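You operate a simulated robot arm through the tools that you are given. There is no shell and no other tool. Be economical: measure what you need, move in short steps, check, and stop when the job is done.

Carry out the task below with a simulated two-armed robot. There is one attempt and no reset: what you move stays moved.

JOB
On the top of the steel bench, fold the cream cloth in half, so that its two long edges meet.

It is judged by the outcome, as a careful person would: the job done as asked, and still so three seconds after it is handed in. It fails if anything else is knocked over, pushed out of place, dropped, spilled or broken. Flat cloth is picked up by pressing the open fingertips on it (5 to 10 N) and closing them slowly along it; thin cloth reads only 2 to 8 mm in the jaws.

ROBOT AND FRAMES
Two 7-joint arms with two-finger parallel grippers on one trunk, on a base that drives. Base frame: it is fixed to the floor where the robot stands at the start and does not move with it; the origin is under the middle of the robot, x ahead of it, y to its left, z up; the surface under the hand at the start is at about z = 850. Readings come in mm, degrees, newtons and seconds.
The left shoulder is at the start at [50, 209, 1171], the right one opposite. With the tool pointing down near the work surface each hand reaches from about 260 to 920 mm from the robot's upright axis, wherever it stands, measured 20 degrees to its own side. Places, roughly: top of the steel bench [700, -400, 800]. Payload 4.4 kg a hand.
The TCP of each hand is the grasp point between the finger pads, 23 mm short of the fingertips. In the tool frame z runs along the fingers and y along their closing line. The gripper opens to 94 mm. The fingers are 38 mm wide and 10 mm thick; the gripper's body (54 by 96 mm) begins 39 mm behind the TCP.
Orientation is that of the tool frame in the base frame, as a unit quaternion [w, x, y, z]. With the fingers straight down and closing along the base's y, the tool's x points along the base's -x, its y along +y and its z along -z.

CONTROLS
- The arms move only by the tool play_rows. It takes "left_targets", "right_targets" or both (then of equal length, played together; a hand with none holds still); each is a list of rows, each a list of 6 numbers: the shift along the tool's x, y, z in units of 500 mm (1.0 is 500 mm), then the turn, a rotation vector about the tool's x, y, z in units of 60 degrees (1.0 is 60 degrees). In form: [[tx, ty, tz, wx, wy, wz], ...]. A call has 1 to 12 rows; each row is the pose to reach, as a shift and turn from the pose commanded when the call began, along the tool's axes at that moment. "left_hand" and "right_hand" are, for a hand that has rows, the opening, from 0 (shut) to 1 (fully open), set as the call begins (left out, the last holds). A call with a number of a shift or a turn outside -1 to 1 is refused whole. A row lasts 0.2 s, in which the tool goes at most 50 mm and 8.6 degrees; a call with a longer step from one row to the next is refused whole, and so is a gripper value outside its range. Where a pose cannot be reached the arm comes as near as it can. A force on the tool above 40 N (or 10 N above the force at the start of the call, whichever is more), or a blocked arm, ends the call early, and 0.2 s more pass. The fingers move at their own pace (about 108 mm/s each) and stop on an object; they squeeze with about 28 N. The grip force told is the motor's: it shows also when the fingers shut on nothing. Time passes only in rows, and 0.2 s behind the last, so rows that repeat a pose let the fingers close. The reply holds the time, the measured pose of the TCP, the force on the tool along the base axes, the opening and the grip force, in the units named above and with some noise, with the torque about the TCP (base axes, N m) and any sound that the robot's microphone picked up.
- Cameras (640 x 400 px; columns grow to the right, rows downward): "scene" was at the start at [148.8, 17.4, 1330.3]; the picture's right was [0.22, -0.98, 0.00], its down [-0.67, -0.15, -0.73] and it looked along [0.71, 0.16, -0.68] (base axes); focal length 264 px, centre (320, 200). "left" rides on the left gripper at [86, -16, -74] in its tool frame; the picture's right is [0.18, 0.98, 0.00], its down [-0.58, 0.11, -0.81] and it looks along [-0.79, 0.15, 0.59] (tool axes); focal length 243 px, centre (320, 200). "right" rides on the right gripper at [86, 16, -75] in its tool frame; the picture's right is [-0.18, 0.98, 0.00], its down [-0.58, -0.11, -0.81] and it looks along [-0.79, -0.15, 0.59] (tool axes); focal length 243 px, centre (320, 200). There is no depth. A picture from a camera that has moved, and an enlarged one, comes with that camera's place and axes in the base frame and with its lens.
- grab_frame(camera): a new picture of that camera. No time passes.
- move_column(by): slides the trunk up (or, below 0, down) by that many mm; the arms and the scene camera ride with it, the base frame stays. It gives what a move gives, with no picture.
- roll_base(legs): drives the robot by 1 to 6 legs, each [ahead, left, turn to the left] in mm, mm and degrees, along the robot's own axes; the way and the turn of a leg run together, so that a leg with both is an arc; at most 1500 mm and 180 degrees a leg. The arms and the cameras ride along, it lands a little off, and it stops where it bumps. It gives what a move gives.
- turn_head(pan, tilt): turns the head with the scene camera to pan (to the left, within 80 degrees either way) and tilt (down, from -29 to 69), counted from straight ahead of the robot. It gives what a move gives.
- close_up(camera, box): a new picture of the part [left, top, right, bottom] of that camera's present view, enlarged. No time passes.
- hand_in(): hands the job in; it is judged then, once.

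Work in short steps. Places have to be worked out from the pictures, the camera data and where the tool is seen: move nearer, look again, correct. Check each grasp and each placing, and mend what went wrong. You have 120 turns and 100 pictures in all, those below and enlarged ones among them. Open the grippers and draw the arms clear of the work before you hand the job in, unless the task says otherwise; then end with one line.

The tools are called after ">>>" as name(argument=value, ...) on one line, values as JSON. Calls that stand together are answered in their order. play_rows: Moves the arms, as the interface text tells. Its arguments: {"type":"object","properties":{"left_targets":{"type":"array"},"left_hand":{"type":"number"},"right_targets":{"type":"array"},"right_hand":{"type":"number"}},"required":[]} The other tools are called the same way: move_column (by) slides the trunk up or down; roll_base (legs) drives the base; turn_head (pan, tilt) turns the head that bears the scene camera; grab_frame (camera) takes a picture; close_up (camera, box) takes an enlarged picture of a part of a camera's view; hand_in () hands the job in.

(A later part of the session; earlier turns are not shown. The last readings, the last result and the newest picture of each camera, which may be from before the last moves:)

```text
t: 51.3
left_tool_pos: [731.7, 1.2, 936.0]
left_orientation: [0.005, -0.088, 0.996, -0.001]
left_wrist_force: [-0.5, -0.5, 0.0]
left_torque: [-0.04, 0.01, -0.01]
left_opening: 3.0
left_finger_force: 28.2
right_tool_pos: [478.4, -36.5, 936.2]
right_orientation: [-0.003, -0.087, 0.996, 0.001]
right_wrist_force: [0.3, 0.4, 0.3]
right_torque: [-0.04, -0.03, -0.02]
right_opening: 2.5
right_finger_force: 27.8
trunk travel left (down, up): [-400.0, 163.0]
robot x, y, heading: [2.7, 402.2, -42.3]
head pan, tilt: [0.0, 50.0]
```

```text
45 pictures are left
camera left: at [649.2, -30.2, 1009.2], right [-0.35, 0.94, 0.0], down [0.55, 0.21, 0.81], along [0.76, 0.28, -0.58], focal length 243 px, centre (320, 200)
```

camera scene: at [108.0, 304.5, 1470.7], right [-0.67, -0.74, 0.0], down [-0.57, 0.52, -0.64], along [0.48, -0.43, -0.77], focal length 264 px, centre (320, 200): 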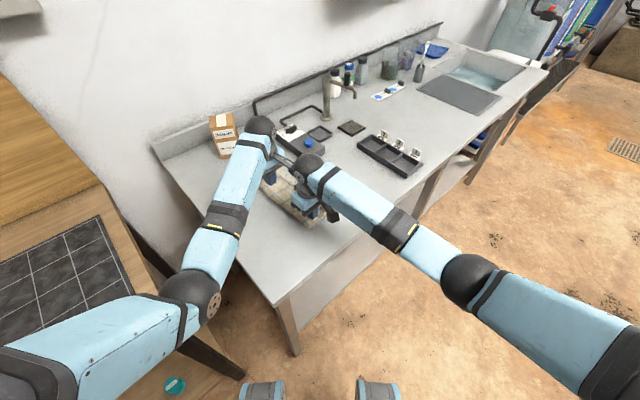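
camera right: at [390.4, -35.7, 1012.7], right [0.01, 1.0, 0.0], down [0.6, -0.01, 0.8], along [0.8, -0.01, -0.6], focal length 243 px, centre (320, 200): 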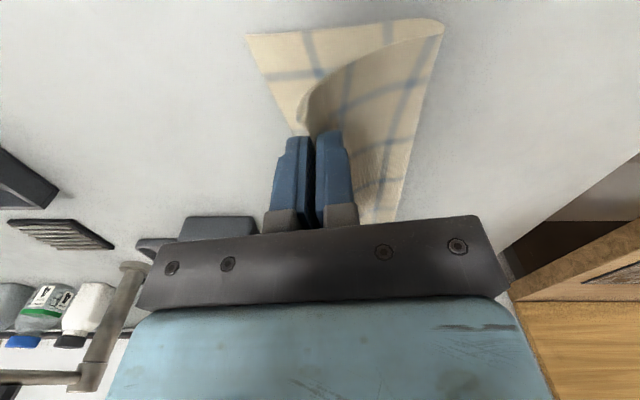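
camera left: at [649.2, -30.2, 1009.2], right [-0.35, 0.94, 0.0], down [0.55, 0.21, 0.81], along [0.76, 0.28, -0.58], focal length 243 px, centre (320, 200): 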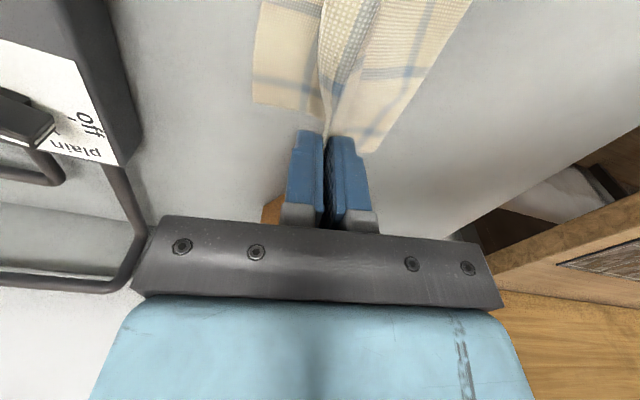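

Both hold (2.5–3 mm). I look closer at how the strip sits in each jaw.

>>> close_up(camera="right", box=[230, 10, 470, 240])

>>> close_up(camera="left", box=[230, 0, 480, 235])

>>> close_up(camera="scene", box=[225, 140, 353, 230])

```text
1.74 times, centred on (350, 125) of right
camera zoom: at [390.4, -35.7, 1012.7], right [0.01, 1.0, 0.0], down [0.6, -0.01, 0.8], along [0.8, -0.01, -0.6], focal length 422 px, centre (268, 330)
```

zoom: 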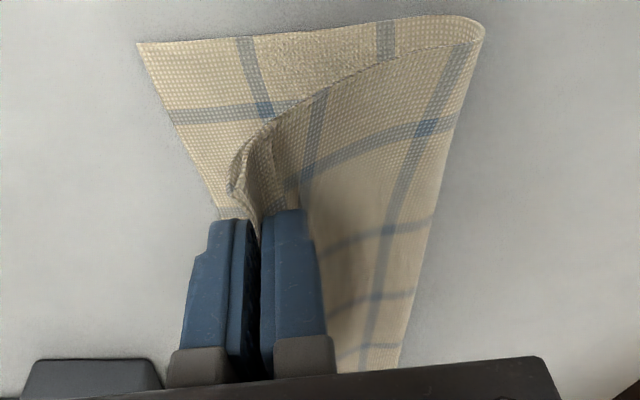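

```text
1.70 times, centred on (355, 118) of left
camera zoom: at [649.2, -30.2, 1009.2], right [-0.35, 0.94, 0.0], down [0.55, 0.21, 0.81], along [0.76, 0.28, -0.58], focal length 413 px, centre (260, 340)
```

zoom: 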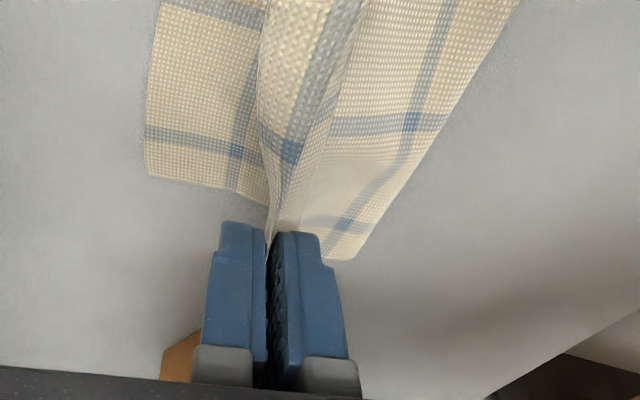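

```text
4.44 times, centred on (289, 185) of scene
camera zoom: at [108.1, 304.3, 1470.6], right [-0.67, -0.74, 0.0], down [-0.57, 0.52, -0.64], along [0.48, -0.43, -0.77], focal length 1175 px, centre (458, 267)
```

zoom: 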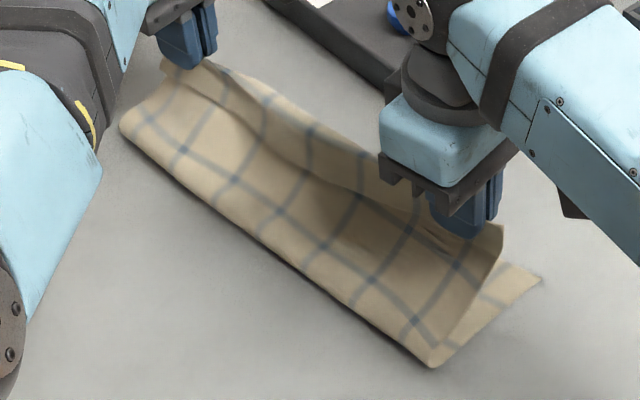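

Now I swing both hands back left over the fold to lay the cloth flat again.

>>> play_rows(left_targets=[[-0.005, 0.05, -0.03, 0, 0, 0], [-0.01, 0.1, -0.045, 0, 0, 0], [-0.015, 0.15, -0.045, 0, 0, 0], [-0.02, 0.2, -0.03, 0, 0, 0], [-0.025, 0.26, 0.0, 0, 0, 0], [-0.029, 0.31, 0.04, 0, 0, 0], [-0.031, 0.33, 0.07, 0, 0, 0]], right_targets=[[-0.005, 0.05, -0.03, 0, 0, 0], [-0.01, 0.1, -0.045, 0, 0, 0], [-0.015, 0.15, -0.045, 0, 0, 0], [-0.02, 0.2, -0.03, 0, 0, 0], [-0.025, 0.26, 0.0, 0, 0, 0], [-0.029, 0.31, 0.04, 0, 0, 0], [-0.031, 0.345, 0.07, 0, 0, 0]])

>>> grab_frame(camera="right")

>>> grab_frame(camera="left")

```text
t: 52.9
left_tool_pos: [719.0, 168.0, 901.5]
left_orientation: [0.006, -0.088, 0.996, -0.002]
left_wrist_force: [-0.1, -0.2, -0.3]
left_torque: [-0.02, 0.01, -0.01]
left_opening: 2.9
left_finger_force: 27.2
right_tool_pos: [464.2, 135.2, 901.8]
right_orientation: [-0.002, -0.088, 0.996, 0.0]
right_wrist_force: [1.9, -0.9, 0.2]
right_torque: [-0.02, 0.01, 0.01]
right_opening: 2.0
right_finger_force: 28.0
trunk travel left (down, up): [-400.0, 163.0]
robot x, y, heading: [0.4, 398.4, -42.3]
head pan, tilt: [0.0, 50.0]
```

```text
41 pictures are left
camera right: at [376.3, 137.1, 977.9], right [0.01, 1.0, 0.0], down [0.6, -0.01, 0.8], along [0.8, -0.01, -0.6], focal length 243 px, centre (320, 200)
```

right: 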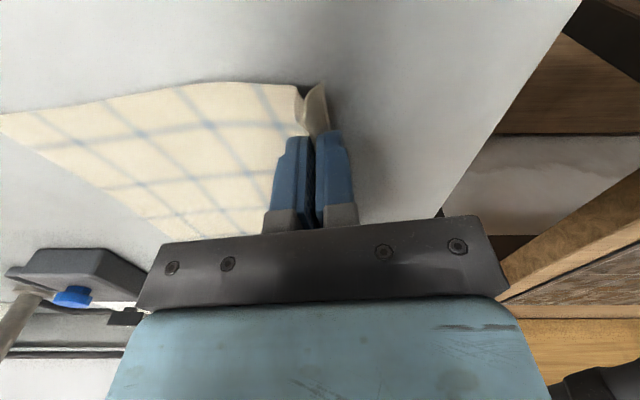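

```text
40 pictures are left
camera left: at [635.4, 137.0, 974.0], right [-0.35, 0.94, -0.01], down [0.54, 0.21, 0.81], along [0.76, 0.28, -0.58], focal length 243 px, centre (320, 200)
```

left: 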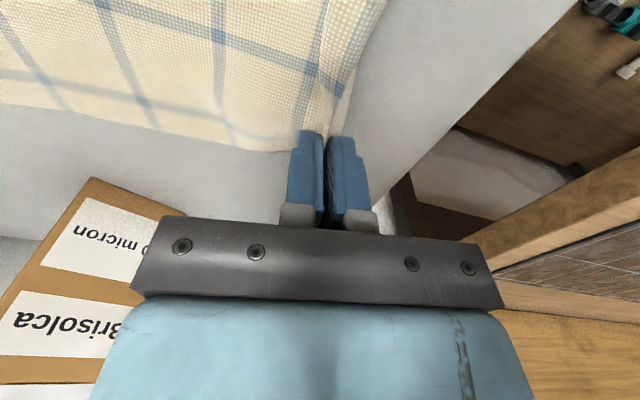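

Unfolded. I lower while easing right so the hem trails left, release, and lift clear.

>>> play_rows(left_targets=[[0.0, -0.006, 0.018, 0, 0, 0], [0.0, -0.014, 0.034, 0, 0, 0], [0.0, -0.024, 0.048, 0, 0, 0]], right_targets=[[0.0, -0.006, 0.018, 0, 0, 0], [0.0, -0.014, 0.034, 0, 0, 0], [0.0, -0.024, 0.048, 0, 0, 0]])

>>> play_rows(left_targets=[[0, 0, 0, 0, 0, 0], [0, 0, 0, 0, 0, 0], [0, 0, 0, 0, 0, 0]], right_targets=[[0, 0, 0, 0, 0, 0], [0, 0, 0, 0, 0, 0], [0, 0, 0, 0, 0, 0]], left_hand=0.4, right_hand=0.4)

>>> play_rows(left_targets=[[0, 0, -0.04, 0, 0, 0], [0, 0, -0.1, 0, 0, 0], [0, 0.02, -0.18, 0, 0, 0]], right_targets=[[0, 0, -0.04, 0, 0, 0], [0, 0, -0.1, 0, 0, 0], [0, 0.02, -0.18, 0, 0, 0]])

>>> grab_frame(camera="right")

>>> grab_frame(camera="left")

```text
t: 53.7
left_tool_pos: [720.2, 156.4, 876.7]
left_orientation: [0.005, -0.088, 0.996, -0.001]
left_wrist_force: [0.0, 0.1, 2.8]
left_torque: [0.01, 0.01, -0.01]
left_opening: 3.0
left_finger_force: 27.5
right_tool_pos: [464.6, 124.4, 877.8]
right_orientation: [-0.002, -0.087, 0.996, 0.001]
right_wrist_force: [0.9, -0.9, -0.2]
right_torque: [0.0, -0.01, 0.01]
right_opening: 2.5
right_finger_force: 28.4
trunk travel left (down, up): [-400.0, 163.0]
robot x, y, heading: [3.3, 403.7, -42.2]
head pan, tilt: [0.0, 50.0]
```

```text
t: 54.5
left_tool_pos: [720.4, 155.1, 877.4]
left_orientation: [0.006, -0.088, 0.996, -0.001]
left_wrist_force: [-0.2, 0.6, -0.2]
left_torque: [0.0, 0.02, 0.01]
left_opening: 37.7
left_finger_force: 0.1
right_tool_pos: [465.6, 123.6, 877.2]
right_orientation: [-0.002, -0.087, 0.996, 0.001]
right_wrist_force: [0.6, 0.8, -0.2]
right_torque: [0.01, -0.01, -0.02]
right_opening: 37.4
right_finger_force: 0.1
trunk travel left (down, up): [-400.0, 163.0]
robot x, y, heading: [-0.0, 399.6, -42.4]
head pan, tilt: [0.0, 50.0]
```

```text
t: 55.3
left_tool_pos: [717.1, 166.2, 968.1]
left_orientation: [0.005, -0.088, 0.996, -0.001]
left_wrist_force: [-0.8, 0.6, 0.9]
left_torque: [-0.02, 0.03, 0.03]
left_opening: 37.5
left_finger_force: 0.1
right_tool_pos: [465.0, 134.6, 968.8]
right_orientation: [-0.001, -0.087, 0.996, -0.001]
right_wrist_force: [0.3, 0.0, 0.5]
right_torque: [0.01, -0.05, -0.01]
right_opening: 37.8
right_finger_force: 0.1
trunk travel left (down, up): [-400.0, 163.0]
robot x, y, heading: [1.5, 399.1, -42.2]
head pan, tilt: [0.0, 50.0]
```

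```text
39 pictures are left
camera right: at [376.9, 135.7, 1043.4], right [0.01, 1.0, 0.0], down [0.59, -0.01, 0.8], along [0.8, -0.01, -0.59], focal length 243 px, centre (320, 200)
```

right: 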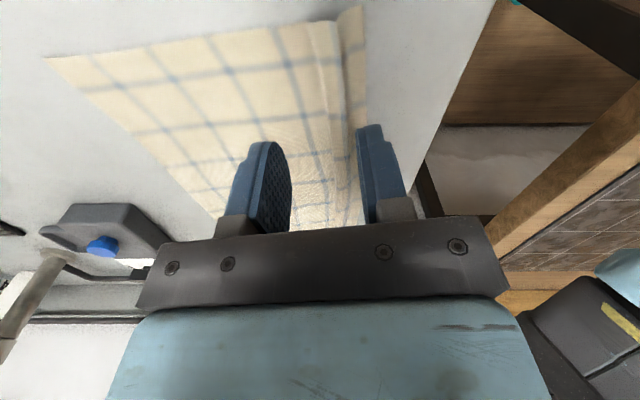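

```text
38 pictures are left
camera left: at [634.7, 135.2, 1041.7], right [-0.35, 0.94, -0.01], down [0.54, 0.21, 0.81], along [0.76, 0.28, -0.58], focal length 243 px, centre (320, 200)
```

left: 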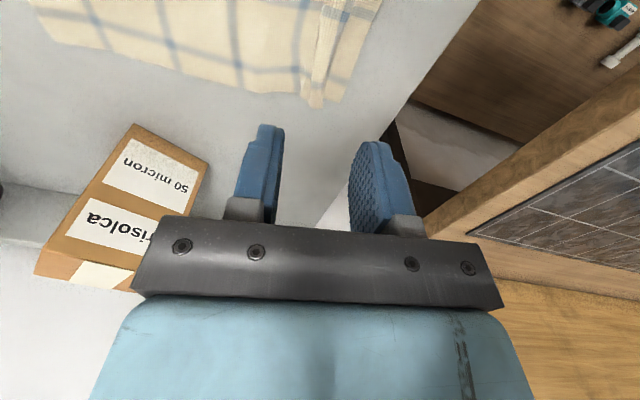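

Unfolded, with a small standing ridge left near the edge. I'll take it out by pressing closed fingers on the strip and dragging left a little; first I set the hands over the strip.

>>> play_rows(left_targets=[[-0.006, 0.035, 0.05, 0, 0, 0], [-0.006, 0.035, 0.11, 0, 0, 0], [-0.006, 0.035, 0.165, 0, 0, 0]], right_targets=[[-0.008, 0.045, 0.05, 0, 0, 0], [-0.008, 0.045, 0.11, 0, 0, 0], [-0.008, 0.045, 0.165, 0, 0, 0]], left_hand=0, right_hand=0)

>>> grab_frame(camera="right")

>>> grab_frame(camera="left")

```text
t: 56.1
left_tool_pos: [718.6, 184.6, 883.9]
left_orientation: [0.006, -0.088, 0.996, -0.001]
left_wrist_force: [0.5, 0.0, 0.6]
left_torque: [-0.03, 0.02, -0.02]
left_opening: 0.0
left_finger_force: 28.1
right_tool_pos: [465.2, 158.9, 883.8]
right_orientation: [-0.004, -0.087, 0.996, 0.001]
right_wrist_force: [0.0, 0.5, -0.5]
right_torque: [-0.04, 0.0, 0.02]
right_opening: 0.0
right_finger_force: 28.4
trunk travel left (down, up): [-400.0, 163.0]
robot x, y, heading: [2.1, 396.6, -42.4]
head pan, tilt: [0.0, 50.0]
```

```text
37 pictures are left
camera right: at [376.9, 159.5, 959.5], right [0.01, 1.0, 0.0], down [0.6, -0.01, 0.8], along [0.8, -0.01, -0.6], focal length 243 px, centre (320, 200)
```

right: 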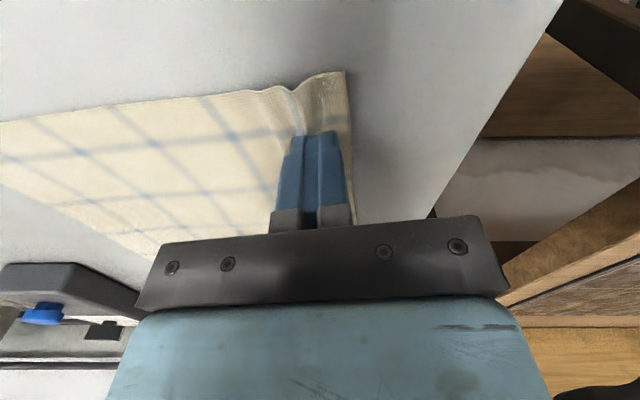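

```text
36 pictures are left
camera left: at [636.1, 153.3, 956.6], right [-0.35, 0.94, -0.01], down [0.54, 0.21, 0.81], along [0.76, 0.28, -0.58], focal length 243 px, centre (320, 200)
```

left: 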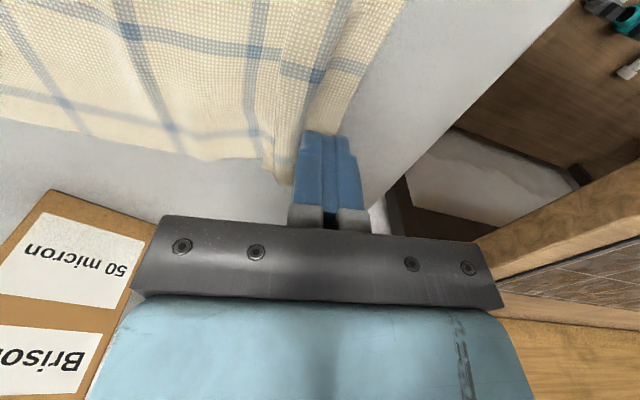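

Fingers are over the strip at both ends. I press lightly and drag left 16 mm.

>>> play_rows(left_targets=[[0, 0, 0.008, 0, 0, 0], [0, 0, 0.014, 0, 0, 0], [0, 0, 0.0185, 0, 0, 0], [0, 0, 0.0185, 0, 0, 0]], right_targets=[[0, 0, 0.008, 0, 0, 0], [0, 0, 0.014, 0, 0, 0], [0, 0, 0.0185, 0, 0, 0], [0, 0, 0.0185, 0, 0, 0]])

>>> play_rows(left_targets=[[0, 0.008, 0.001, 0, 0, 0], [0, 0.016, 0.001, 0, 0, 0], [0, 0.024, 0.001, 0, 0, 0], [0, 0.032, 0.001, 0, 0, 0]], right_targets=[[0, 0.008, 0.001, 0, 0, 0], [0, 0.016, 0.001, 0, 0, 0], [0, 0.024, 0.001, 0, 0, 0], [0, 0.032, 0.001, 0, 0, 0]])

>>> grab_frame(camera="right")

>>> grab_frame(camera="left")

```text
t: 57.1
left_tool_pos: [718.7, 182.9, 873.9]
left_orientation: [0.005, -0.088, 0.996, 0.0]
left_wrist_force: [-0.6, -0.9, 0.9]
left_torque: [0.02, -0.03, 0.03]
left_opening: 0.0
left_finger_force: 27.9
right_tool_pos: [463.6, 158.5, 875.3]
right_orientation: [-0.002, -0.087, 0.996, 0.0]
right_wrist_force: [-0.9, 1.1, 0.2]
right_torque: [-0.01, -0.01, -0.01]
right_opening: 0.0
right_finger_force: 28.4
trunk travel left (down, up): [-400.0, 163.0]
robot x, y, heading: [5.3, 403.0, -42.4]
head pan, tilt: [0.0, 50.0]
```

```text
t: 58.1
left_tool_pos: [715.4, 197.4, 874.6]
left_orientation: [0.005, -0.088, 0.996, -0.002]
left_wrist_force: [-0.2, -0.4, 2.5]
left_torque: [0.05, 0.03, -0.03]
left_opening: 0.1
left_finger_force: 27.7
right_tool_pos: [462.9, 166.0, 877.0]
right_orientation: [-0.002, -0.085, 0.996, -0.004]
right_wrist_force: [-0.6, -0.5, -0.8]
right_torque: [0.02, 0.01, 0.01]
right_opening: 0.0
right_finger_force: 28.2
trunk travel left (down, up): [-400.0, 163.0]
robot x, y, heading: [0.4, 404.3, -42.1]
head pan, tilt: [0.0, 50.0]
```

```text
35 pictures are left
camera right: at [374.3, 167.5, 952.4], right [0.02, 1.0, -0.01], down [0.59, 0.0, 0.81], along [0.81, -0.02, -0.59], focal length 243 px, centre (320, 200)
```

right: 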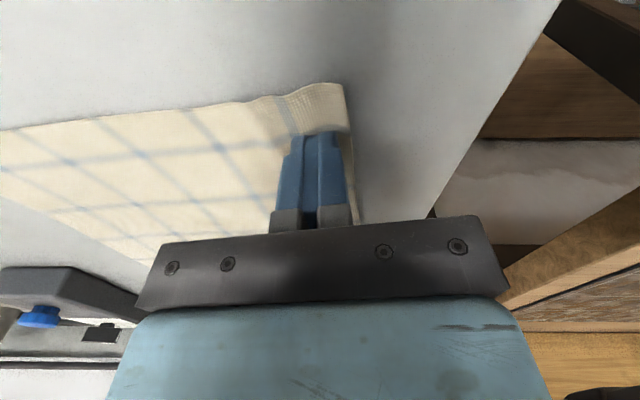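

```text
34 pictures are left
camera left: at [632.6, 166.7, 947.9], right [-0.35, 0.94, -0.01], down [0.54, 0.21, 0.81], along [0.76, 0.28, -0.58], focal length 243 px, centre (320, 200)
```

left: 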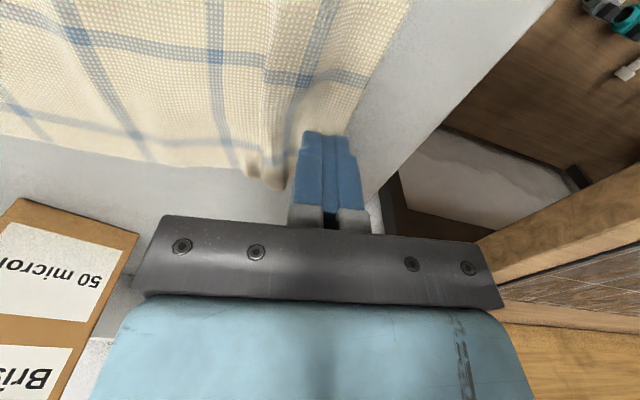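

The ridge is mostly out. The right hand lagged slightly, maybe touching the left forearm. I lift both clear and view the cloth.

>>> play_rows(left_targets=[[0, 0, -0.06, 0, 0, 0], [0, 0.06, -0.12, 0, 0, 0], [0, 0.12, -0.18, 0, 0, 0], [0, 0.16, -0.24, 0, 0, 0]], right_targets=[[0, -0.04, -0.06, 0, 0, 0], [0.04, -0.1, -0.12, 0, 0, 0], [0.08, -0.17, -0.17, 0, 0, 0], [0.12, -0.24, -0.2, 0, 0, 0]], left_hand=0.22, right_hand=0.22)

>>> close_up(camera="scene", box=[165, 120, 341, 250])

```text
t: 59.1
left_tool_pos: [699.3, 274.4, 994.8]
left_orientation: [0.005, -0.088, 0.996, -0.001]
left_wrist_force: [-0.2, -1.0, -0.9]
left_torque: [0.04, -0.02, -0.03]
left_opening: 20.6
left_finger_force: 0.0
right_tool_pos: [423.3, 39.3, 975.8]
right_orientation: [-0.002, -0.087, 0.996, 0.002]
right_wrist_force: [-0.3, -0.4, -0.4]
right_torque: [0.03, -0.05, 0.01]
right_opening: 20.7
right_finger_force: 0.1
trunk travel left (down, up): [-400.0, 163.0]
robot x, y, heading: [1.9, 402.1, -42.4]
head pan, tilt: [0.0, 50.0]
```

```text
3.08 times, centred on (253, 185) of scene
camera zoom: at [106.3, 300.9, 1470.5], right [-0.67, -0.74, 0.0], down [-0.57, 0.52, -0.64], along [0.48, -0.43, -0.77], focal length 814 px, centre (526, 246)
```

zoom: 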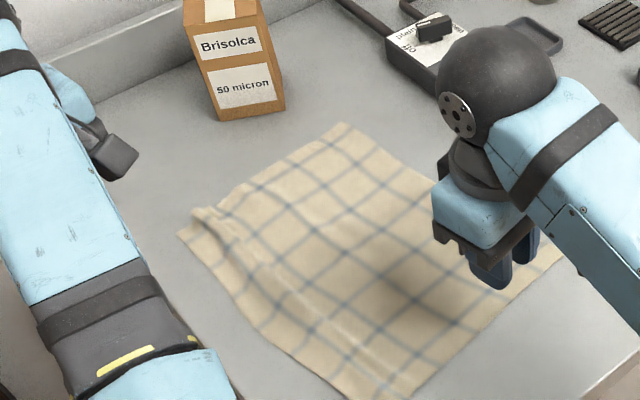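

The cloth is flat except for a wrinkle at the far-left corner. I pull that corner out once more with the left hand.

>>> play_rows(left_targets=[[-0.004, -0.06, 0.06, 0, 0, 0], [-0.008, -0.12, 0.12, 0, 0, 0], [-0.012, -0.173, 0.18, 0, 0, 0], [-0.012, -0.173, 0.225, 0, 0, 0], [-0.012, -0.173, 0.236, 0, 0, 0], [-0.012, -0.173, 0.243, 0, 0, 0]], left_hand=0)

>>> play_rows(left_targets=[[0, 0.0, 0.003, 0, 0, 0], [0, 0.01, 0.003, 0, 0, 0], [0, 0.02, 0.003, 0, 0, 0], [0, 0.03, 0.003, 0, 0, 0], [0, 0.04, 0.003, 0, 0, 0], [0, 0.05, 0.003, 0, 0, 0]])

>>> play_rows(left_targets=[[0, 0, -0.06, 0, 0, 0], [0, 0.06, -0.12, 0, 0, 0], [0, 0.12, -0.18, 0, 0, 0], [0, 0.14, -0.24, 0, 0, 0]], left_hand=0.22)

>>> close_up(camera="scene", box=[165, 120, 341, 250])

```text
t: 60.5
left_tool_pos: [723.5, 191.6, 875.1]
left_orientation: [0.008, -0.088, 0.996, -0.002]
left_wrist_force: [0.4, -1.4, 9.9]
left_torque: [-0.03, 0.08, 0.0]
left_opening: 0.0
left_finger_force: 28.2
right_tool_pos: [423.5, 41.9, 976.0]
right_orientation: [-0.002, -0.087, 0.996, 0.0]
right_wrist_force: [0.4, -0.3, 0.4]
right_torque: [-0.01, -0.03, 0.0]
right_opening: 20.7
right_finger_force: 0.0
trunk travel left (down, up): [-400.0, 163.0]
robot x, y, heading: [0.6, 403.1, -42.2]
head pan, tilt: [0.0, 50.0]
```

```text
t: 61.9
left_tool_pos: [717.4, 216.7, 874.7]
left_orientation: [0.007, -0.088, 0.996, -0.002]
left_wrist_force: [1.4, -4.6, 24.5]
left_torque: [-0.04, 0.24, 0.04]
left_opening: 0.0
left_finger_force: 28.0
right_tool_pos: [423.0, 42.0, 976.6]
right_orientation: [-0.001, -0.086, 0.996, 0.0]
right_wrist_force: [-0.2, 0.1, -0.1]
right_torque: [0.01, -0.02, 0.03]
right_opening: 20.8
right_finger_force: 0.0
trunk travel left (down, up): [-400.0, 163.0]
robot x, y, heading: [3.4, 401.1, -42.4]
head pan, tilt: [0.0, 50.0]
```

```text
t: 62.9
left_tool_pos: [704.1, 285.9, 991.8]
left_orientation: [0.006, -0.088, 0.996, 0.0]
left_wrist_force: [0.1, -0.7, 0.1]
left_torque: [0.02, 0.01, 0.0]
left_opening: 20.8
left_finger_force: 0.0
right_tool_pos: [423.8, 42.2, 975.0]
right_orientation: [-0.002, -0.087, 0.996, 0.001]
right_wrist_force: [-0.1, -0.2, -0.7]
right_torque: [0.03, 0.0, 0.01]
right_opening: 20.9
right_finger_force: 0.1
trunk travel left (down, up): [-400.0, 163.0]
robot x, y, heading: [0.5, 401.6, -42.4]
head pan, tilt: [0.0, 50.0]
```

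```text
3.08 times, centred on (253, 185) of scene
camera zoom: at [107.0, 302.8, 1470.6], right [-0.67, -0.74, 0.0], down [-0.57, 0.52, -0.64], along [0.48, -0.43, -0.77], focal length 814 px, centre (526, 246)
```

zoom: 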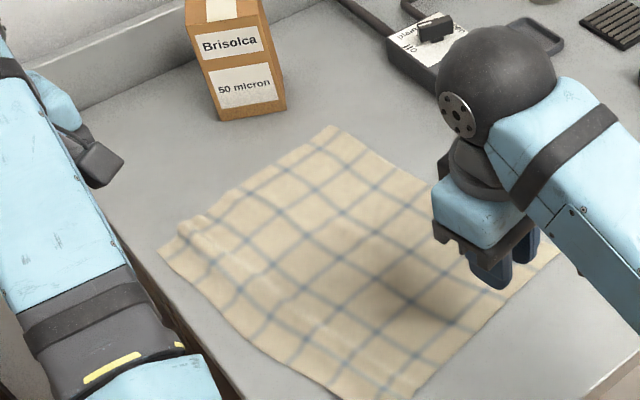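

The cloth is flat again: left edge from about NL(429,178) to FL(731,229), slope about 10°, which matches the hands' yaw. I bring both hands over this edge with 20 mm jaws for the fingertip grip.

>>> play_rows(left_targets=[[0.003, -0.04, 0.06, 0, 0, 0], [0.005, -0.08, 0.12, 0, 0, 0], [0.007, -0.123, 0.174, 0, 0, 0], [0.007, -0.123, 0.174, 0, 0, 0]], right_targets=[[-0.03, 0.07, 0.03, 0, 0, 0], [-0.06, 0.14, 0.06, 0, 0, 0], [-0.08, 0.21, 0.1, 0, 0, 0], [-0.097, 0.263, 0.14, 0, 0, 0]])

>>> grab_frame(camera="right")

>>> grab_frame(camera="left")

>>> grab_frame(camera="scene")

```text
t: 63.9
left_tool_pos: [713.8, 226.4, 902.4]
left_orientation: [0.005, -0.088, 0.996, -0.001]
left_wrist_force: [1.2, 0.7, 0.1]
left_torque: [-0.06, 0.0, 0.01]
left_opening: 20.4
left_finger_force: 0.1
right_tool_pos: [448.7, 182.5, 906.3]
right_orientation: [-0.001, -0.087, 0.996, 0.0]
right_wrist_force: [0.3, 0.8, -1.2]
right_torque: [-0.02, -0.02, -0.01]
right_opening: 21.0
right_finger_force: 0.0
trunk travel left (down, up): [-400.0, 163.0]
robot x, y, heading: [1.0, 398.1, -42.2]
head pan, tilt: [0.0, 50.0]
```

```text
31 pictures are left
camera right: at [361.3, 184.0, 981.8], right [0.01, 1.0, 0.0], down [0.59, -0.01, 0.8], along [0.8, -0.01, -0.59], focal length 243 px, centre (320, 200)
```

right: 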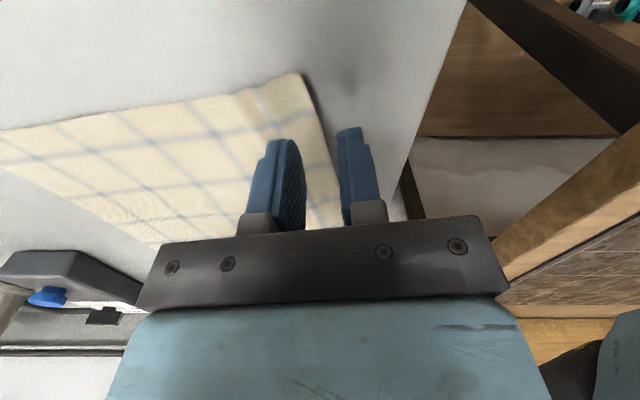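

```text
30 pictures are left
camera left: at [630.3, 195.9, 975.5], right [-0.35, 0.94, -0.01], down [0.54, 0.21, 0.81], along [0.76, 0.28, -0.58], focal length 243 px, centre (320, 200)
```

left: 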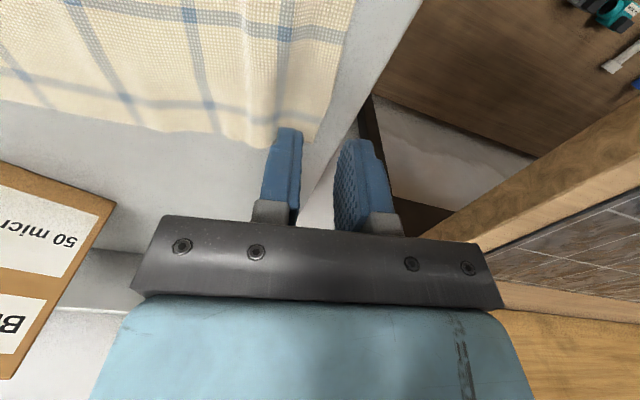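

```text
29 pictures are left
camera scene: at [108.4, 304.8, 1470.7], right [-0.67, -0.74, 0.0], down [-0.57, 0.51, -0.64], along [0.48, -0.43, -0.77], focal length 264 px, centre (320, 200)
```

scene: 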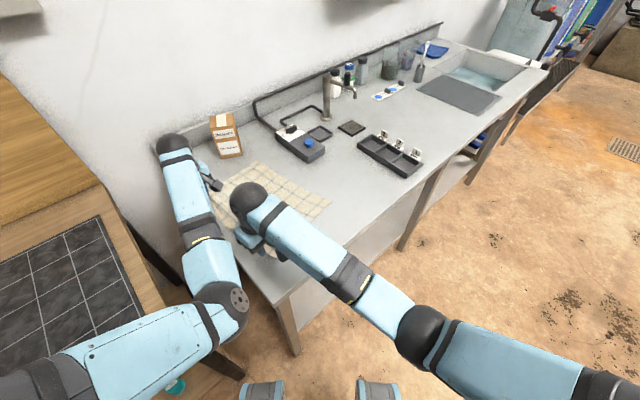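

The far outer finger would land right at the bench's left end (y≈246), so there isn't enough room. I'll slide the whole cloth about 28 mm right first, pressing near its right half so the rest trails. I move the hands there with closed fingers.

>>> play_rows(left_targets=[[0.009, -0.07, -0.04, 0, 0, 0], [0.018, -0.15, -0.04, 0, 0, 0], [0.027, -0.23, -0.04, 0, 0, 0], [0.036, -0.31, -0.03, 0, 0, 0], [0.045, -0.38, 0.0, 0, 0, 0], [0.045, -0.38, 0.04, 0, 0, 0]], right_targets=[[0.008, -0.08, -0.04, 0, 0, 0], [0.016, -0.16, -0.04, 0, 0, 0], [0.024, -0.24, -0.04, 0, 0, 0], [0.032, -0.32, -0.03, 0, 0, 0], [0.039, -0.404, 0.0, 0, 0, 0], [0.039, -0.404, 0.048, 0, 0, 0]], left_hand=0, right_hand=0)

>>> play_rows(left_targets=[[0, 0, 0.006, 0, 0, 0], [0, 0, 0.011, 0, 0, 0], [0, 0, 0.0145, 0, 0, 0]], right_targets=[[0, 0, 0.006, 0, 0, 0], [0, 0, 0.011, 0, 0, 0], [0, 0, 0.0145, 0, 0, 0]])

```text
t: 65.3
left_tool_pos: [726.0, 31.6, 884.7]
left_orientation: [0.005, -0.089, 0.996, -0.001]
left_wrist_force: [-0.2, 0.4, 0.0]
left_torque: [0.01, 0.04, -0.03]
left_opening: 0.0
left_finger_force: 27.4
right_tool_pos: [463.0, -18.9, 882.1]
right_orientation: [-0.002, -0.086, 0.996, 0.001]
right_wrist_force: [0.9, -0.1, -0.4]
right_torque: [-0.02, 0.01, 0.0]
right_opening: 0.0
right_finger_force: 27.9
trunk travel left (down, up): [-400.0, 163.0]
robot x, y, heading: [2.4, 402.2, -42.4]
head pan, tilt: [0.0, 50.0]
```

```text
t: 66.1
left_tool_pos: [725.5, 31.9, 878.1]
left_orientation: [0.005, -0.089, 0.996, -0.002]
left_wrist_force: [0.4, 0.1, 0.3]
left_torque: [-0.04, 0.0, -0.01]
left_opening: 0.1
left_finger_force: 28.1
right_tool_pos: [462.6, -19.5, 874.0]
right_orientation: [-0.001, -0.088, 0.996, 0.0]
right_wrist_force: [-0.1, -0.6, 4.6]
right_torque: [0.01, 0.0, 0.03]
right_opening: 0.0
right_finger_force: 28.6
trunk travel left (down, up): [-400.0, 163.0]
robot x, y, heading: [1.0, 400.8, -42.4]
head pan, tilt: [0.0, 50.0]
```

The right hand is in contact; the left needs about 4 mm more. Then I drag both 28 mm right.

>>> play_rows(left_targets=[[0, 0, 0.005, 0, 0, 0], [0, 0, 0.008, 0, 0, 0]])

>>> play_rows(left_targets=[[0, -0.01, 0.0005, 0, 0, 0], [0, -0.02, 0.001, 0, 0, 0], [0, -0.03, 0.001, 0, 0, 0], [0, -0.04, 0.001, 0, 0, 0], [0, -0.05, 0.001, 0, 0, 0], [0, -0.056, 0.001, 0, 0, 0]], right_targets=[[0, -0.01, 0, 0, 0, 0], [0, -0.02, 0, 0, 0, 0], [0, -0.03, 0, 0, 0, 0], [0, -0.04, 0, 0, 0, 0], [0, -0.05, 0, 0, 0, 0], [0, -0.056, 0, 0, 0, 0]])

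```text
t: 66.7
left_tool_pos: [724.0, 33.4, 874.0]
left_orientation: [0.005, -0.088, 0.996, -0.002]
left_wrist_force: [-0.3, -0.5, 0.9]
left_torque: [-0.04, 0.03, 0.0]
left_opening: 0.1
left_finger_force: 28.0
right_tool_pos: [463.4, -19.2, 873.2]
right_orientation: [-0.001, -0.087, 0.996, 0.0]
right_wrist_force: [1.7, -0.6, 7.2]
right_torque: [-0.01, -0.04, -0.02]
right_opening: 0.2
right_finger_force: 28.4
trunk travel left (down, up): [-400.0, 163.0]
robot x, y, heading: [-0.1, 401.4, -42.3]
head pan, tilt: [0.0, 50.0]
```

```text
t: 68.1
left_tool_pos: [729.1, 5.6, 873.6]
left_orientation: [0.005, -0.089, 0.996, -0.001]
left_wrist_force: [0.6, 1.0, 1.9]
left_torque: [0.01, 0.0, 0.01]
left_opening: 0.0
left_finger_force: 28.8
right_tool_pos: [468.1, -47.7, 873.9]
right_orientation: [-0.002, -0.087, 0.996, 0.001]
right_wrist_force: [-0.5, 0.7, 9.6]
right_torque: [0.04, -0.06, 0.02]
right_opening: 0.0
right_finger_force: 27.6
trunk travel left (down, up): [-400.0, 163.0]
robot x, y, heading: [4.3, 402.5, -42.3]
head pan, tilt: [0.0, 50.0]
```

Slid. I lift and return both hands over the left edge, with 20 mm jaws again.

>>> play_rows(left_targets=[[0, 0, -0.06, 0, 0, 0], [-0.009, 0.07, -0.1, 0, 0, 0], [-0.018, 0.15, -0.1, 0, 0, 0], [-0.027, 0.23, -0.1, 0, 0, 0], [-0.036, 0.31, -0.1, 0, 0, 0], [-0.045, 0.38, -0.08, 0, 0, 0], [-0.045, 0.392, -0.062, 0, 0, 0]], right_targets=[[0, 0, -0.06, 0, 0, 0], [-0.008, 0.08, -0.1, 0, 0, 0], [-0.016, 0.16, -0.1, 0, 0, 0], [-0.024, 0.24, -0.1, 0, 0, 0], [-0.032, 0.32, -0.1, 0, 0, 0], [-0.042, 0.39, -0.08, 0, 0, 0], [-0.042, 0.399, -0.062, 0, 0, 0]], left_hand=0.22, right_hand=0.22)

>>> close_up(camera="right", box=[160, 40, 440, 220])

>>> close_up(camera="left", box=[180, 0, 460, 240])

```text
t: 69.7
left_tool_pos: [716.7, 202.6, 903.7]
left_orientation: [0.005, -0.088, 0.996, -0.002]
left_wrist_force: [0.5, 0.2, -0.6]
left_torque: [-0.02, -0.01, 0.03]
left_opening: 20.7
left_finger_force: 0.1
right_tool_pos: [455.4, 152.4, 905.0]
right_orientation: [-0.002, -0.087, 0.996, 0.001]
right_wrist_force: [0.5, -0.4, -0.2]
right_torque: [0.01, 0.01, 0.01]
right_opening: 20.8
right_finger_force: 0.1
trunk travel left (down, up): [-400.0, 163.0]
robot x, y, heading: [3.9, 402.0, -42.6]
head pan, tilt: [0.0, 50.0]
```

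```text
2.22 times, centred on (300, 130) of right
camera zoom: at [366.9, 153.4, 981.1], right [0.01, 1.0, 0.0], down [0.59, -0.01, 0.8], along [0.8, -0.01, -0.59], focal length 539 px, centre (364, 356)
```

zoom: 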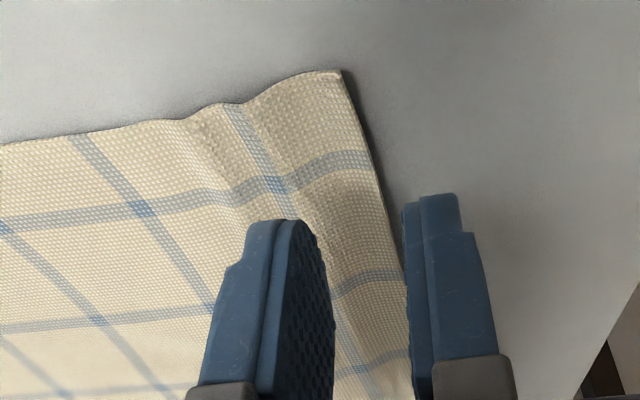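

```text
1.67 times, centred on (320, 120) of left
camera zoom: at [634.2, 171.2, 976.4], right [-0.35, 0.94, 0.0], down [0.55, 0.21, 0.81], along [0.76, 0.28, -0.58], focal length 404 px, centre (320, 333)
```

zoom: 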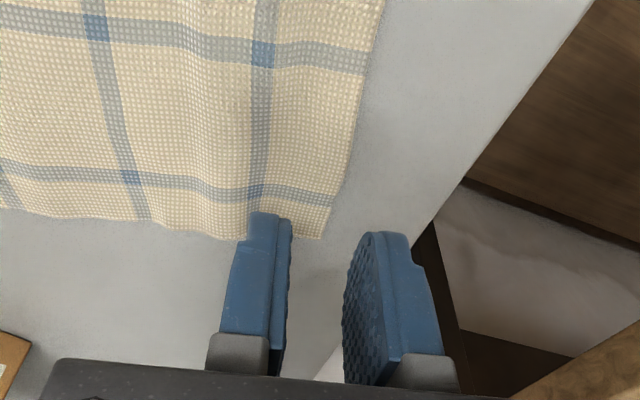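

Near edge at x=455 is y≈155, far edge at x=717 is y≈207, so both jaws straddle the edge with 12–15 mm of cloth inside. I nudge the left 2 mm and descend.

>>> play_rows(left_targets=[[0, 0.004, 0.025, 0, 0, 0], [0, 0.004, 0.045, 0, 0, 0], [0, 0.004, 0.055, 0, 0, 0]], right_targets=[[0, 0.002, 0.025, 0, 0, 0], [0, 0.002, 0.045, 0, 0, 0], [0, 0.002, 0.058, 0, 0, 0]])

>>> play_rows(left_targets=[[0, 0, 0.003, 0, 0, 0], [0, 0, 0.004, 0, 0, 0]], right_targets=[[0, 0, 0.003, 0, 0, 0], [0, 0, 0.004, 0, 0, 0]])

```text
t: 70.5
left_tool_pos: [717.4, 203.9, 875.7]
left_orientation: [0.006, -0.087, 0.996, -0.001]
left_wrist_force: [0.8, 0.4, 1.1]
left_torque: [0.02, 0.01, -0.02]
left_opening: 20.7
left_finger_force: 0.1
right_tool_pos: [455.0, 154.2, 875.9]
right_orientation: [-0.003, -0.088, 0.996, -0.001]
right_wrist_force: [0.0, 0.0, -0.7]
right_torque: [0.01, -0.03, 0.0]
right_opening: 20.6
right_finger_force: 0.0
trunk travel left (down, up): [-400.0, 163.0]
robot x, y, heading: [1.1, 404.1, -42.2]
head pan, tilt: [0.0, 50.0]
```

```text
t: 71.1
left_tool_pos: [716.9, 204.4, 873.9]
left_orientation: [0.006, -0.088, 0.996, -0.002]
left_wrist_force: [0.9, 0.6, 1.4]
left_torque: [-0.02, -0.01, -0.02]
left_opening: 20.2
left_finger_force: 0.0
right_tool_pos: [454.6, 152.6, 874.9]
right_orientation: [-0.001, -0.086, 0.996, 0.0]
right_wrist_force: [0.9, 0.0, 2.0]
right_torque: [-0.02, -0.01, 0.01]
right_opening: 20.4
right_finger_force: 0.3
trunk travel left (down, up): [-400.0, 163.0]
robot x, y, heading: [2.9, 407.2, -42.2]
head pan, tilt: [0.0, 50.0]
```

Contact. I press to about 8 N and close step by step.

>>> play_rows(left_targets=[[0, 0, 0.0018, 0, 0, 0], [0, 0, 0.0018, 0, 0, 0]], right_targets=[[0, 0, 0.0014, 0, 0, 0], [0, 0, 0.0014, 0, 0, 0]])

>>> play_rows(left_targets=[[0, 0, 0, 0, 0, 0]], right_targets=[[0, 0, 0, 0, 0, 0]], left_hand=0.17, right_hand=0.17)

>>> play_rows(left_targets=[[0, 0, 0, 0, 0, 0]], right_targets=[[0, 0, 0, 0, 0, 0]], left_hand=0.12, right_hand=0.12)

>>> close_up(camera="right", box=[160, 40, 440, 220])

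>>> close_up(camera="left", box=[180, 0, 460, 240])

```text
t: 71.7
left_tool_pos: [717.1, 204.6, 874.1]
left_orientation: [0.007, -0.088, 0.996, -0.002]
left_wrist_force: [0.5, 0.6, 5.9]
left_torque: [-0.07, 0.02, 0.03]
left_opening: 20.7
left_finger_force: 0.1
right_tool_pos: [454.9, 151.7, 874.0]
right_orientation: [-0.003, -0.086, 0.996, -0.001]
right_wrist_force: [1.2, -0.7, 3.3]
right_torque: [-0.05, -0.03, 0.02]
right_opening: 20.9
right_finger_force: 0.2
trunk travel left (down, up): [-400.0, 163.0]
robot x, y, heading: [3.0, 402.6, -42.5]
head pan, tilt: [0.0, 50.0]
```

```text
t: 72.1
left_tool_pos: [716.3, 204.2, 872.8]
left_orientation: [0.006, -0.088, 0.996, -0.001]
left_wrist_force: [1.4, -1.2, 6.8]
left_torque: [-0.1, -0.02, 0.06]
left_opening: 16.5
left_finger_force: 1.1
right_tool_pos: [452.9, 152.5, 873.9]
right_orientation: [-0.002, -0.087, 0.996, -0.002]
right_wrist_force: [1.1, -0.1, 7.5]
right_torque: [-0.1, -0.03, 0.01]
right_opening: 16.3
right_finger_force: 0.5
trunk travel left (down, up): [-400.0, 163.0]
robot x, y, heading: [-1.3, 399.3, -42.4]
head pan, tilt: [0.0, 50.0]
```

```text
t: 72.5
left_tool_pos: [715.6, 206.0, 875.4]
left_orientation: [0.006, -0.088, 0.996, -0.001]
left_wrist_force: [0.1, 0.0, 6.3]
left_torque: [-0.05, 0.01, 0.02]
left_opening: 11.2
left_finger_force: 0.1
right_tool_pos: [453.3, 153.7, 874.7]
right_orientation: [-0.002, -0.087, 0.996, -0.001]
right_wrist_force: [0.7, -1.0, 9.0]
right_torque: [-0.09, -0.02, 0.04]
right_opening: 11.9
right_finger_force: 0.8
trunk travel left (down, up): [-400.0, 163.0]
robot x, y, heading: [5.8, 400.2, -42.4]
head pan, tilt: [0.0, 50.0]
```

```text
2.22 times, centred on (300, 130) of right
camera zoom: at [365.4, 154.0, 949.8], right [0.01, 1.0, 0.0], down [0.59, -0.01, 0.8], along [0.8, -0.01, -0.59], focal length 539 px, centre (364, 356)
```

zoom: 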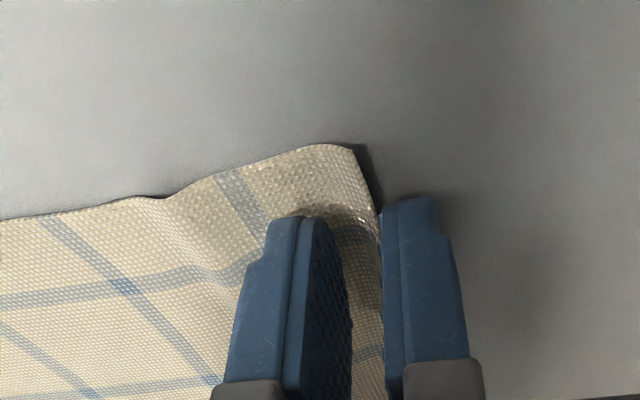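

```text
1.67 times, centred on (320, 120) of left
camera zoom: at [633.1, 174.5, 947.5], right [-0.35, 0.94, -0.01], down [0.54, 0.21, 0.81], along [0.76, 0.28, -0.58], focal length 404 px, centre (320, 333)
```

zoom: 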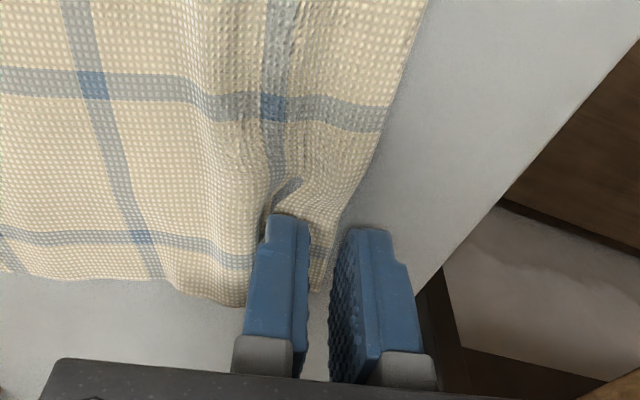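

The edge is meeting the outer fingers, as intended. I close further.

>>> play_rows(left_targets=[[0, 0, 0, 0, 0, 0]], right_targets=[[0, 0, 0, 0, 0, 0]], left_hand=0.08, right_hand=0.08)

>>> play_rows(left_targets=[[0, 0, 0, 0, 0, 0], [0, 0, 0, 0, 0, 0]], right_targets=[[0, 0, 0, 0, 0, 0], [0, 0, 0, 0, 0, 0]], left_hand=0.04, right_hand=0.04)

>>> play_rows(left_targets=[[0, 0, 0, 0, 0, 0], [0, 0, 0, 0, 0, 0]], right_targets=[[0, 0, 0, 0, 0, 0], [0, 0, 0, 0, 0, 0]], left_hand=0.0, right_hand=0.0)

```text
t: 72.9
left_tool_pos: [715.7, 205.1, 874.9]
left_orientation: [0.006, -0.088, 0.996, -0.001]
left_wrist_force: [-0.4, 0.3, 7.6]
left_torque: [-0.08, 0.05, 0.01]
left_opening: 8.7
left_finger_force: 0.7
right_tool_pos: [452.6, 152.7, 873.8]
right_orientation: [-0.002, -0.087, 0.996, -0.001]
right_wrist_force: [0.6, 0.7, 11.8]
right_torque: [-0.06, 0.0, 0.0]
right_opening: 6.9
right_finger_force: 0.1
trunk travel left (down, up): [-400.0, 163.0]
robot x, y, heading: [-1.6, 400.0, -42.0]
head pan, tilt: [0.0, 50.0]
```

```text
t: 73.5
left_tool_pos: [716.8, 205.6, 874.6]
left_orientation: [0.006, -0.088, 0.996, -0.003]
left_wrist_force: [-1.1, -0.3, 5.3]
left_torque: [-0.02, 0.06, 0.0]
left_opening: 4.2
left_finger_force: 0.2
right_tool_pos: [451.9, 152.8, 873.5]
right_orientation: [-0.001, -0.086, 0.996, -0.001]
right_wrist_force: [1.3, 0.4, 15.0]
right_torque: [-0.05, -0.02, 0.03]
right_opening: 3.7
right_finger_force: 0.0
trunk travel left (down, up): [-400.0, 163.0]
robot x, y, heading: [0.2, 399.3, -42.0]
head pan, tilt: [0.0, 50.0]
```

```text
t: 74.1
left_tool_pos: [716.6, 204.9, 874.4]
left_orientation: [0.006, -0.087, 0.996, -0.002]
left_wrist_force: [-1.0, -0.8, 4.0]
left_torque: [0.0, 0.09, 0.0]
left_opening: 1.4
left_finger_force: 28.2
right_tool_pos: [452.4, 152.4, 874.2]
right_orientation: [-0.002, -0.086, 0.996, -0.001]
right_wrist_force: [1.9, 0.1, 18.4]
right_torque: [-0.07, -0.03, 0.04]
right_opening: 2.0
right_finger_force: 27.8
trunk travel left (down, up): [-400.0, 163.0]
robot x, y, heading: [-0.5, 405.9, -42.2]
head pan, tilt: [0.0, 50.0]
```

Readings are 1.4 and 2.0 mm, so there is cloth in both. I lift 50 mm and check.

>>> play_rows(left_targets=[[0.001, -0.01, -0.03, 0, 0, 0], [0.002, -0.02, -0.06, 0, 0, 0], [0.003, -0.03, -0.09, 0, 0, 0]], right_targets=[[0.001, -0.01, -0.03, 0, 0, 0], [0.002, -0.02, -0.06, 0, 0, 0], [0.003, -0.03, -0.09, 0, 0, 0]])

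>>> close_up(camera="right", box=[160, 40, 440, 220])

>>> close_up(camera="left", box=[180, 0, 460, 240])

```text
t: 74.9
left_tool_pos: [717.9, 189.1, 918.3]
left_orientation: [0.005, -0.088, 0.996, 0.0]
left_wrist_force: [-1.0, 0.0, -0.4]
left_torque: [0.01, 0.0, -0.03]
left_opening: 1.5
left_finger_force: 27.7
right_tool_pos: [455.4, 138.3, 918.0]
right_orientation: [-0.002, -0.087, 0.996, 0.001]
right_wrist_force: [0.0, 0.3, -0.4]
right_torque: [-0.01, 0.03, 0.01]
right_opening: 1.7
right_finger_force: 28.0
trunk travel left (down, up): [-400.0, 163.0]
robot x, y, heading: [-0.1, 400.0, -42.4]
head pan, tilt: [0.0, 50.0]
```

```text
2.22 times, centred on (300, 130) of right
camera zoom: at [368.1, 139.2, 993.7], right [0.01, 1.0, 0.0], down [0.6, -0.01, 0.8], along [0.8, -0.01, -0.6], focal length 539 px, centre (364, 356)
```

zoom: 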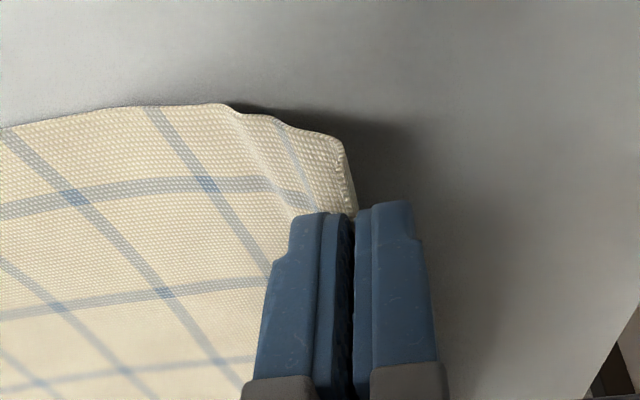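

```text
1.67 times, centred on (320, 120) of left
camera zoom: at [634.9, 158.5, 990.6], right [-0.35, 0.94, 0.0], down [0.54, 0.21, 0.81], along [0.76, 0.28, -0.58], focal length 404 px, centre (320, 333)
```

zoom: 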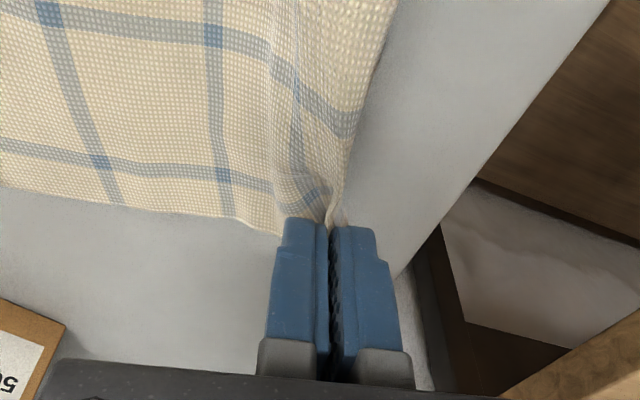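

Both hands now hold the very edge with no loose strip. I swing it over the fold line in an arc, stopping past the top to check the right edge.

>>> play_rows(left_targets=[[0, -0.03, -0.03, 0, 0, 0], [0.001, -0.06, -0.055, 0, 0, 0], [0.001, -0.1, -0.085, 0, 0, 0], [0.002, -0.14, -0.1, 0, 0, 0], [0.002, -0.18, -0.11, 0, 0, 0], [0.003, -0.22, -0.112, 0, 0, 0], [0.003, -0.26, -0.108, 0, 0, 0], [0.003, -0.3, -0.096, 0, 0, 0]], right_targets=[[0, -0.03, -0.03, 0, 0, 0], [0.001, -0.06, -0.055, 0, 0, 0], [0.001, -0.1, -0.085, 0, 0, 0], [0.002, -0.14, -0.1, 0, 0, 0], [0.002, -0.18, -0.11, 0, 0, 0], [0.003, -0.22, -0.112, 0, 0, 0], [0.003, -0.26, -0.108, 0, 0, 0], [0.003, -0.3, -0.096, 0, 0, 0]])

>>> grab_frame(camera="right")

>>> grab_frame(camera="left")

```text
t: 76.7
left_tool_pos: [742.3, 42.8, 966.4]
left_orientation: [0.005, -0.088, 0.996, -0.001]
left_wrist_force: [-0.6, 0.0, 0.5]
left_torque: [-0.01, 0.01, -0.01]
left_opening: 1.8
left_finger_force: 28.3
right_tool_pos: [481.6, -10.7, 964.1]
right_orientation: [-0.003, -0.087, 0.996, 0.0]
right_wrist_force: [0.2, -1.1, -0.1]
right_torque: [-0.07, -0.02, 0.01]
right_opening: 1.8
right_finger_force: 27.7
trunk travel left (down, up): [-400.0, 163.0]
robot x, y, heading: [0.6, 398.2, -42.5]
head pan, tilt: [0.0, 50.0]
```

```text
22 pictures are left
camera right: at [393.6, -10.0, 1039.4], right [0.01, 1.0, 0.0], down [0.6, -0.01, 0.8], along [0.8, -0.01, -0.6], focal length 243 px, centre (320, 200)
```

right: 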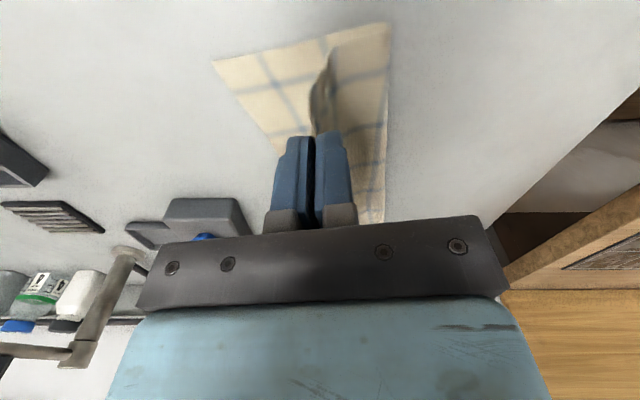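

```text
21 pictures are left
camera left: at [659.4, 11.1, 1039.7], right [-0.35, 0.94, 0.0], down [0.54, 0.21, 0.81], along [0.76, 0.28, -0.58], focal length 243 px, centre (320, 200)
```

left: 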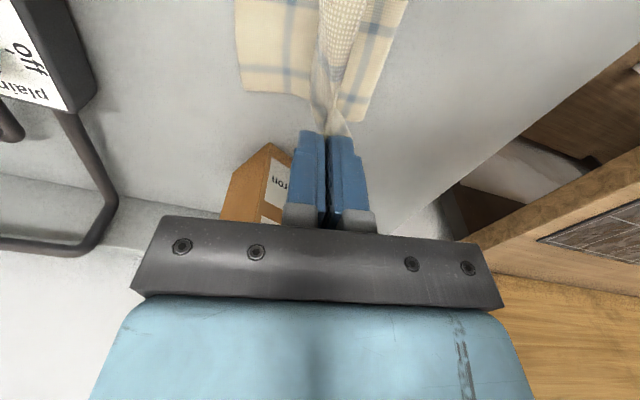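

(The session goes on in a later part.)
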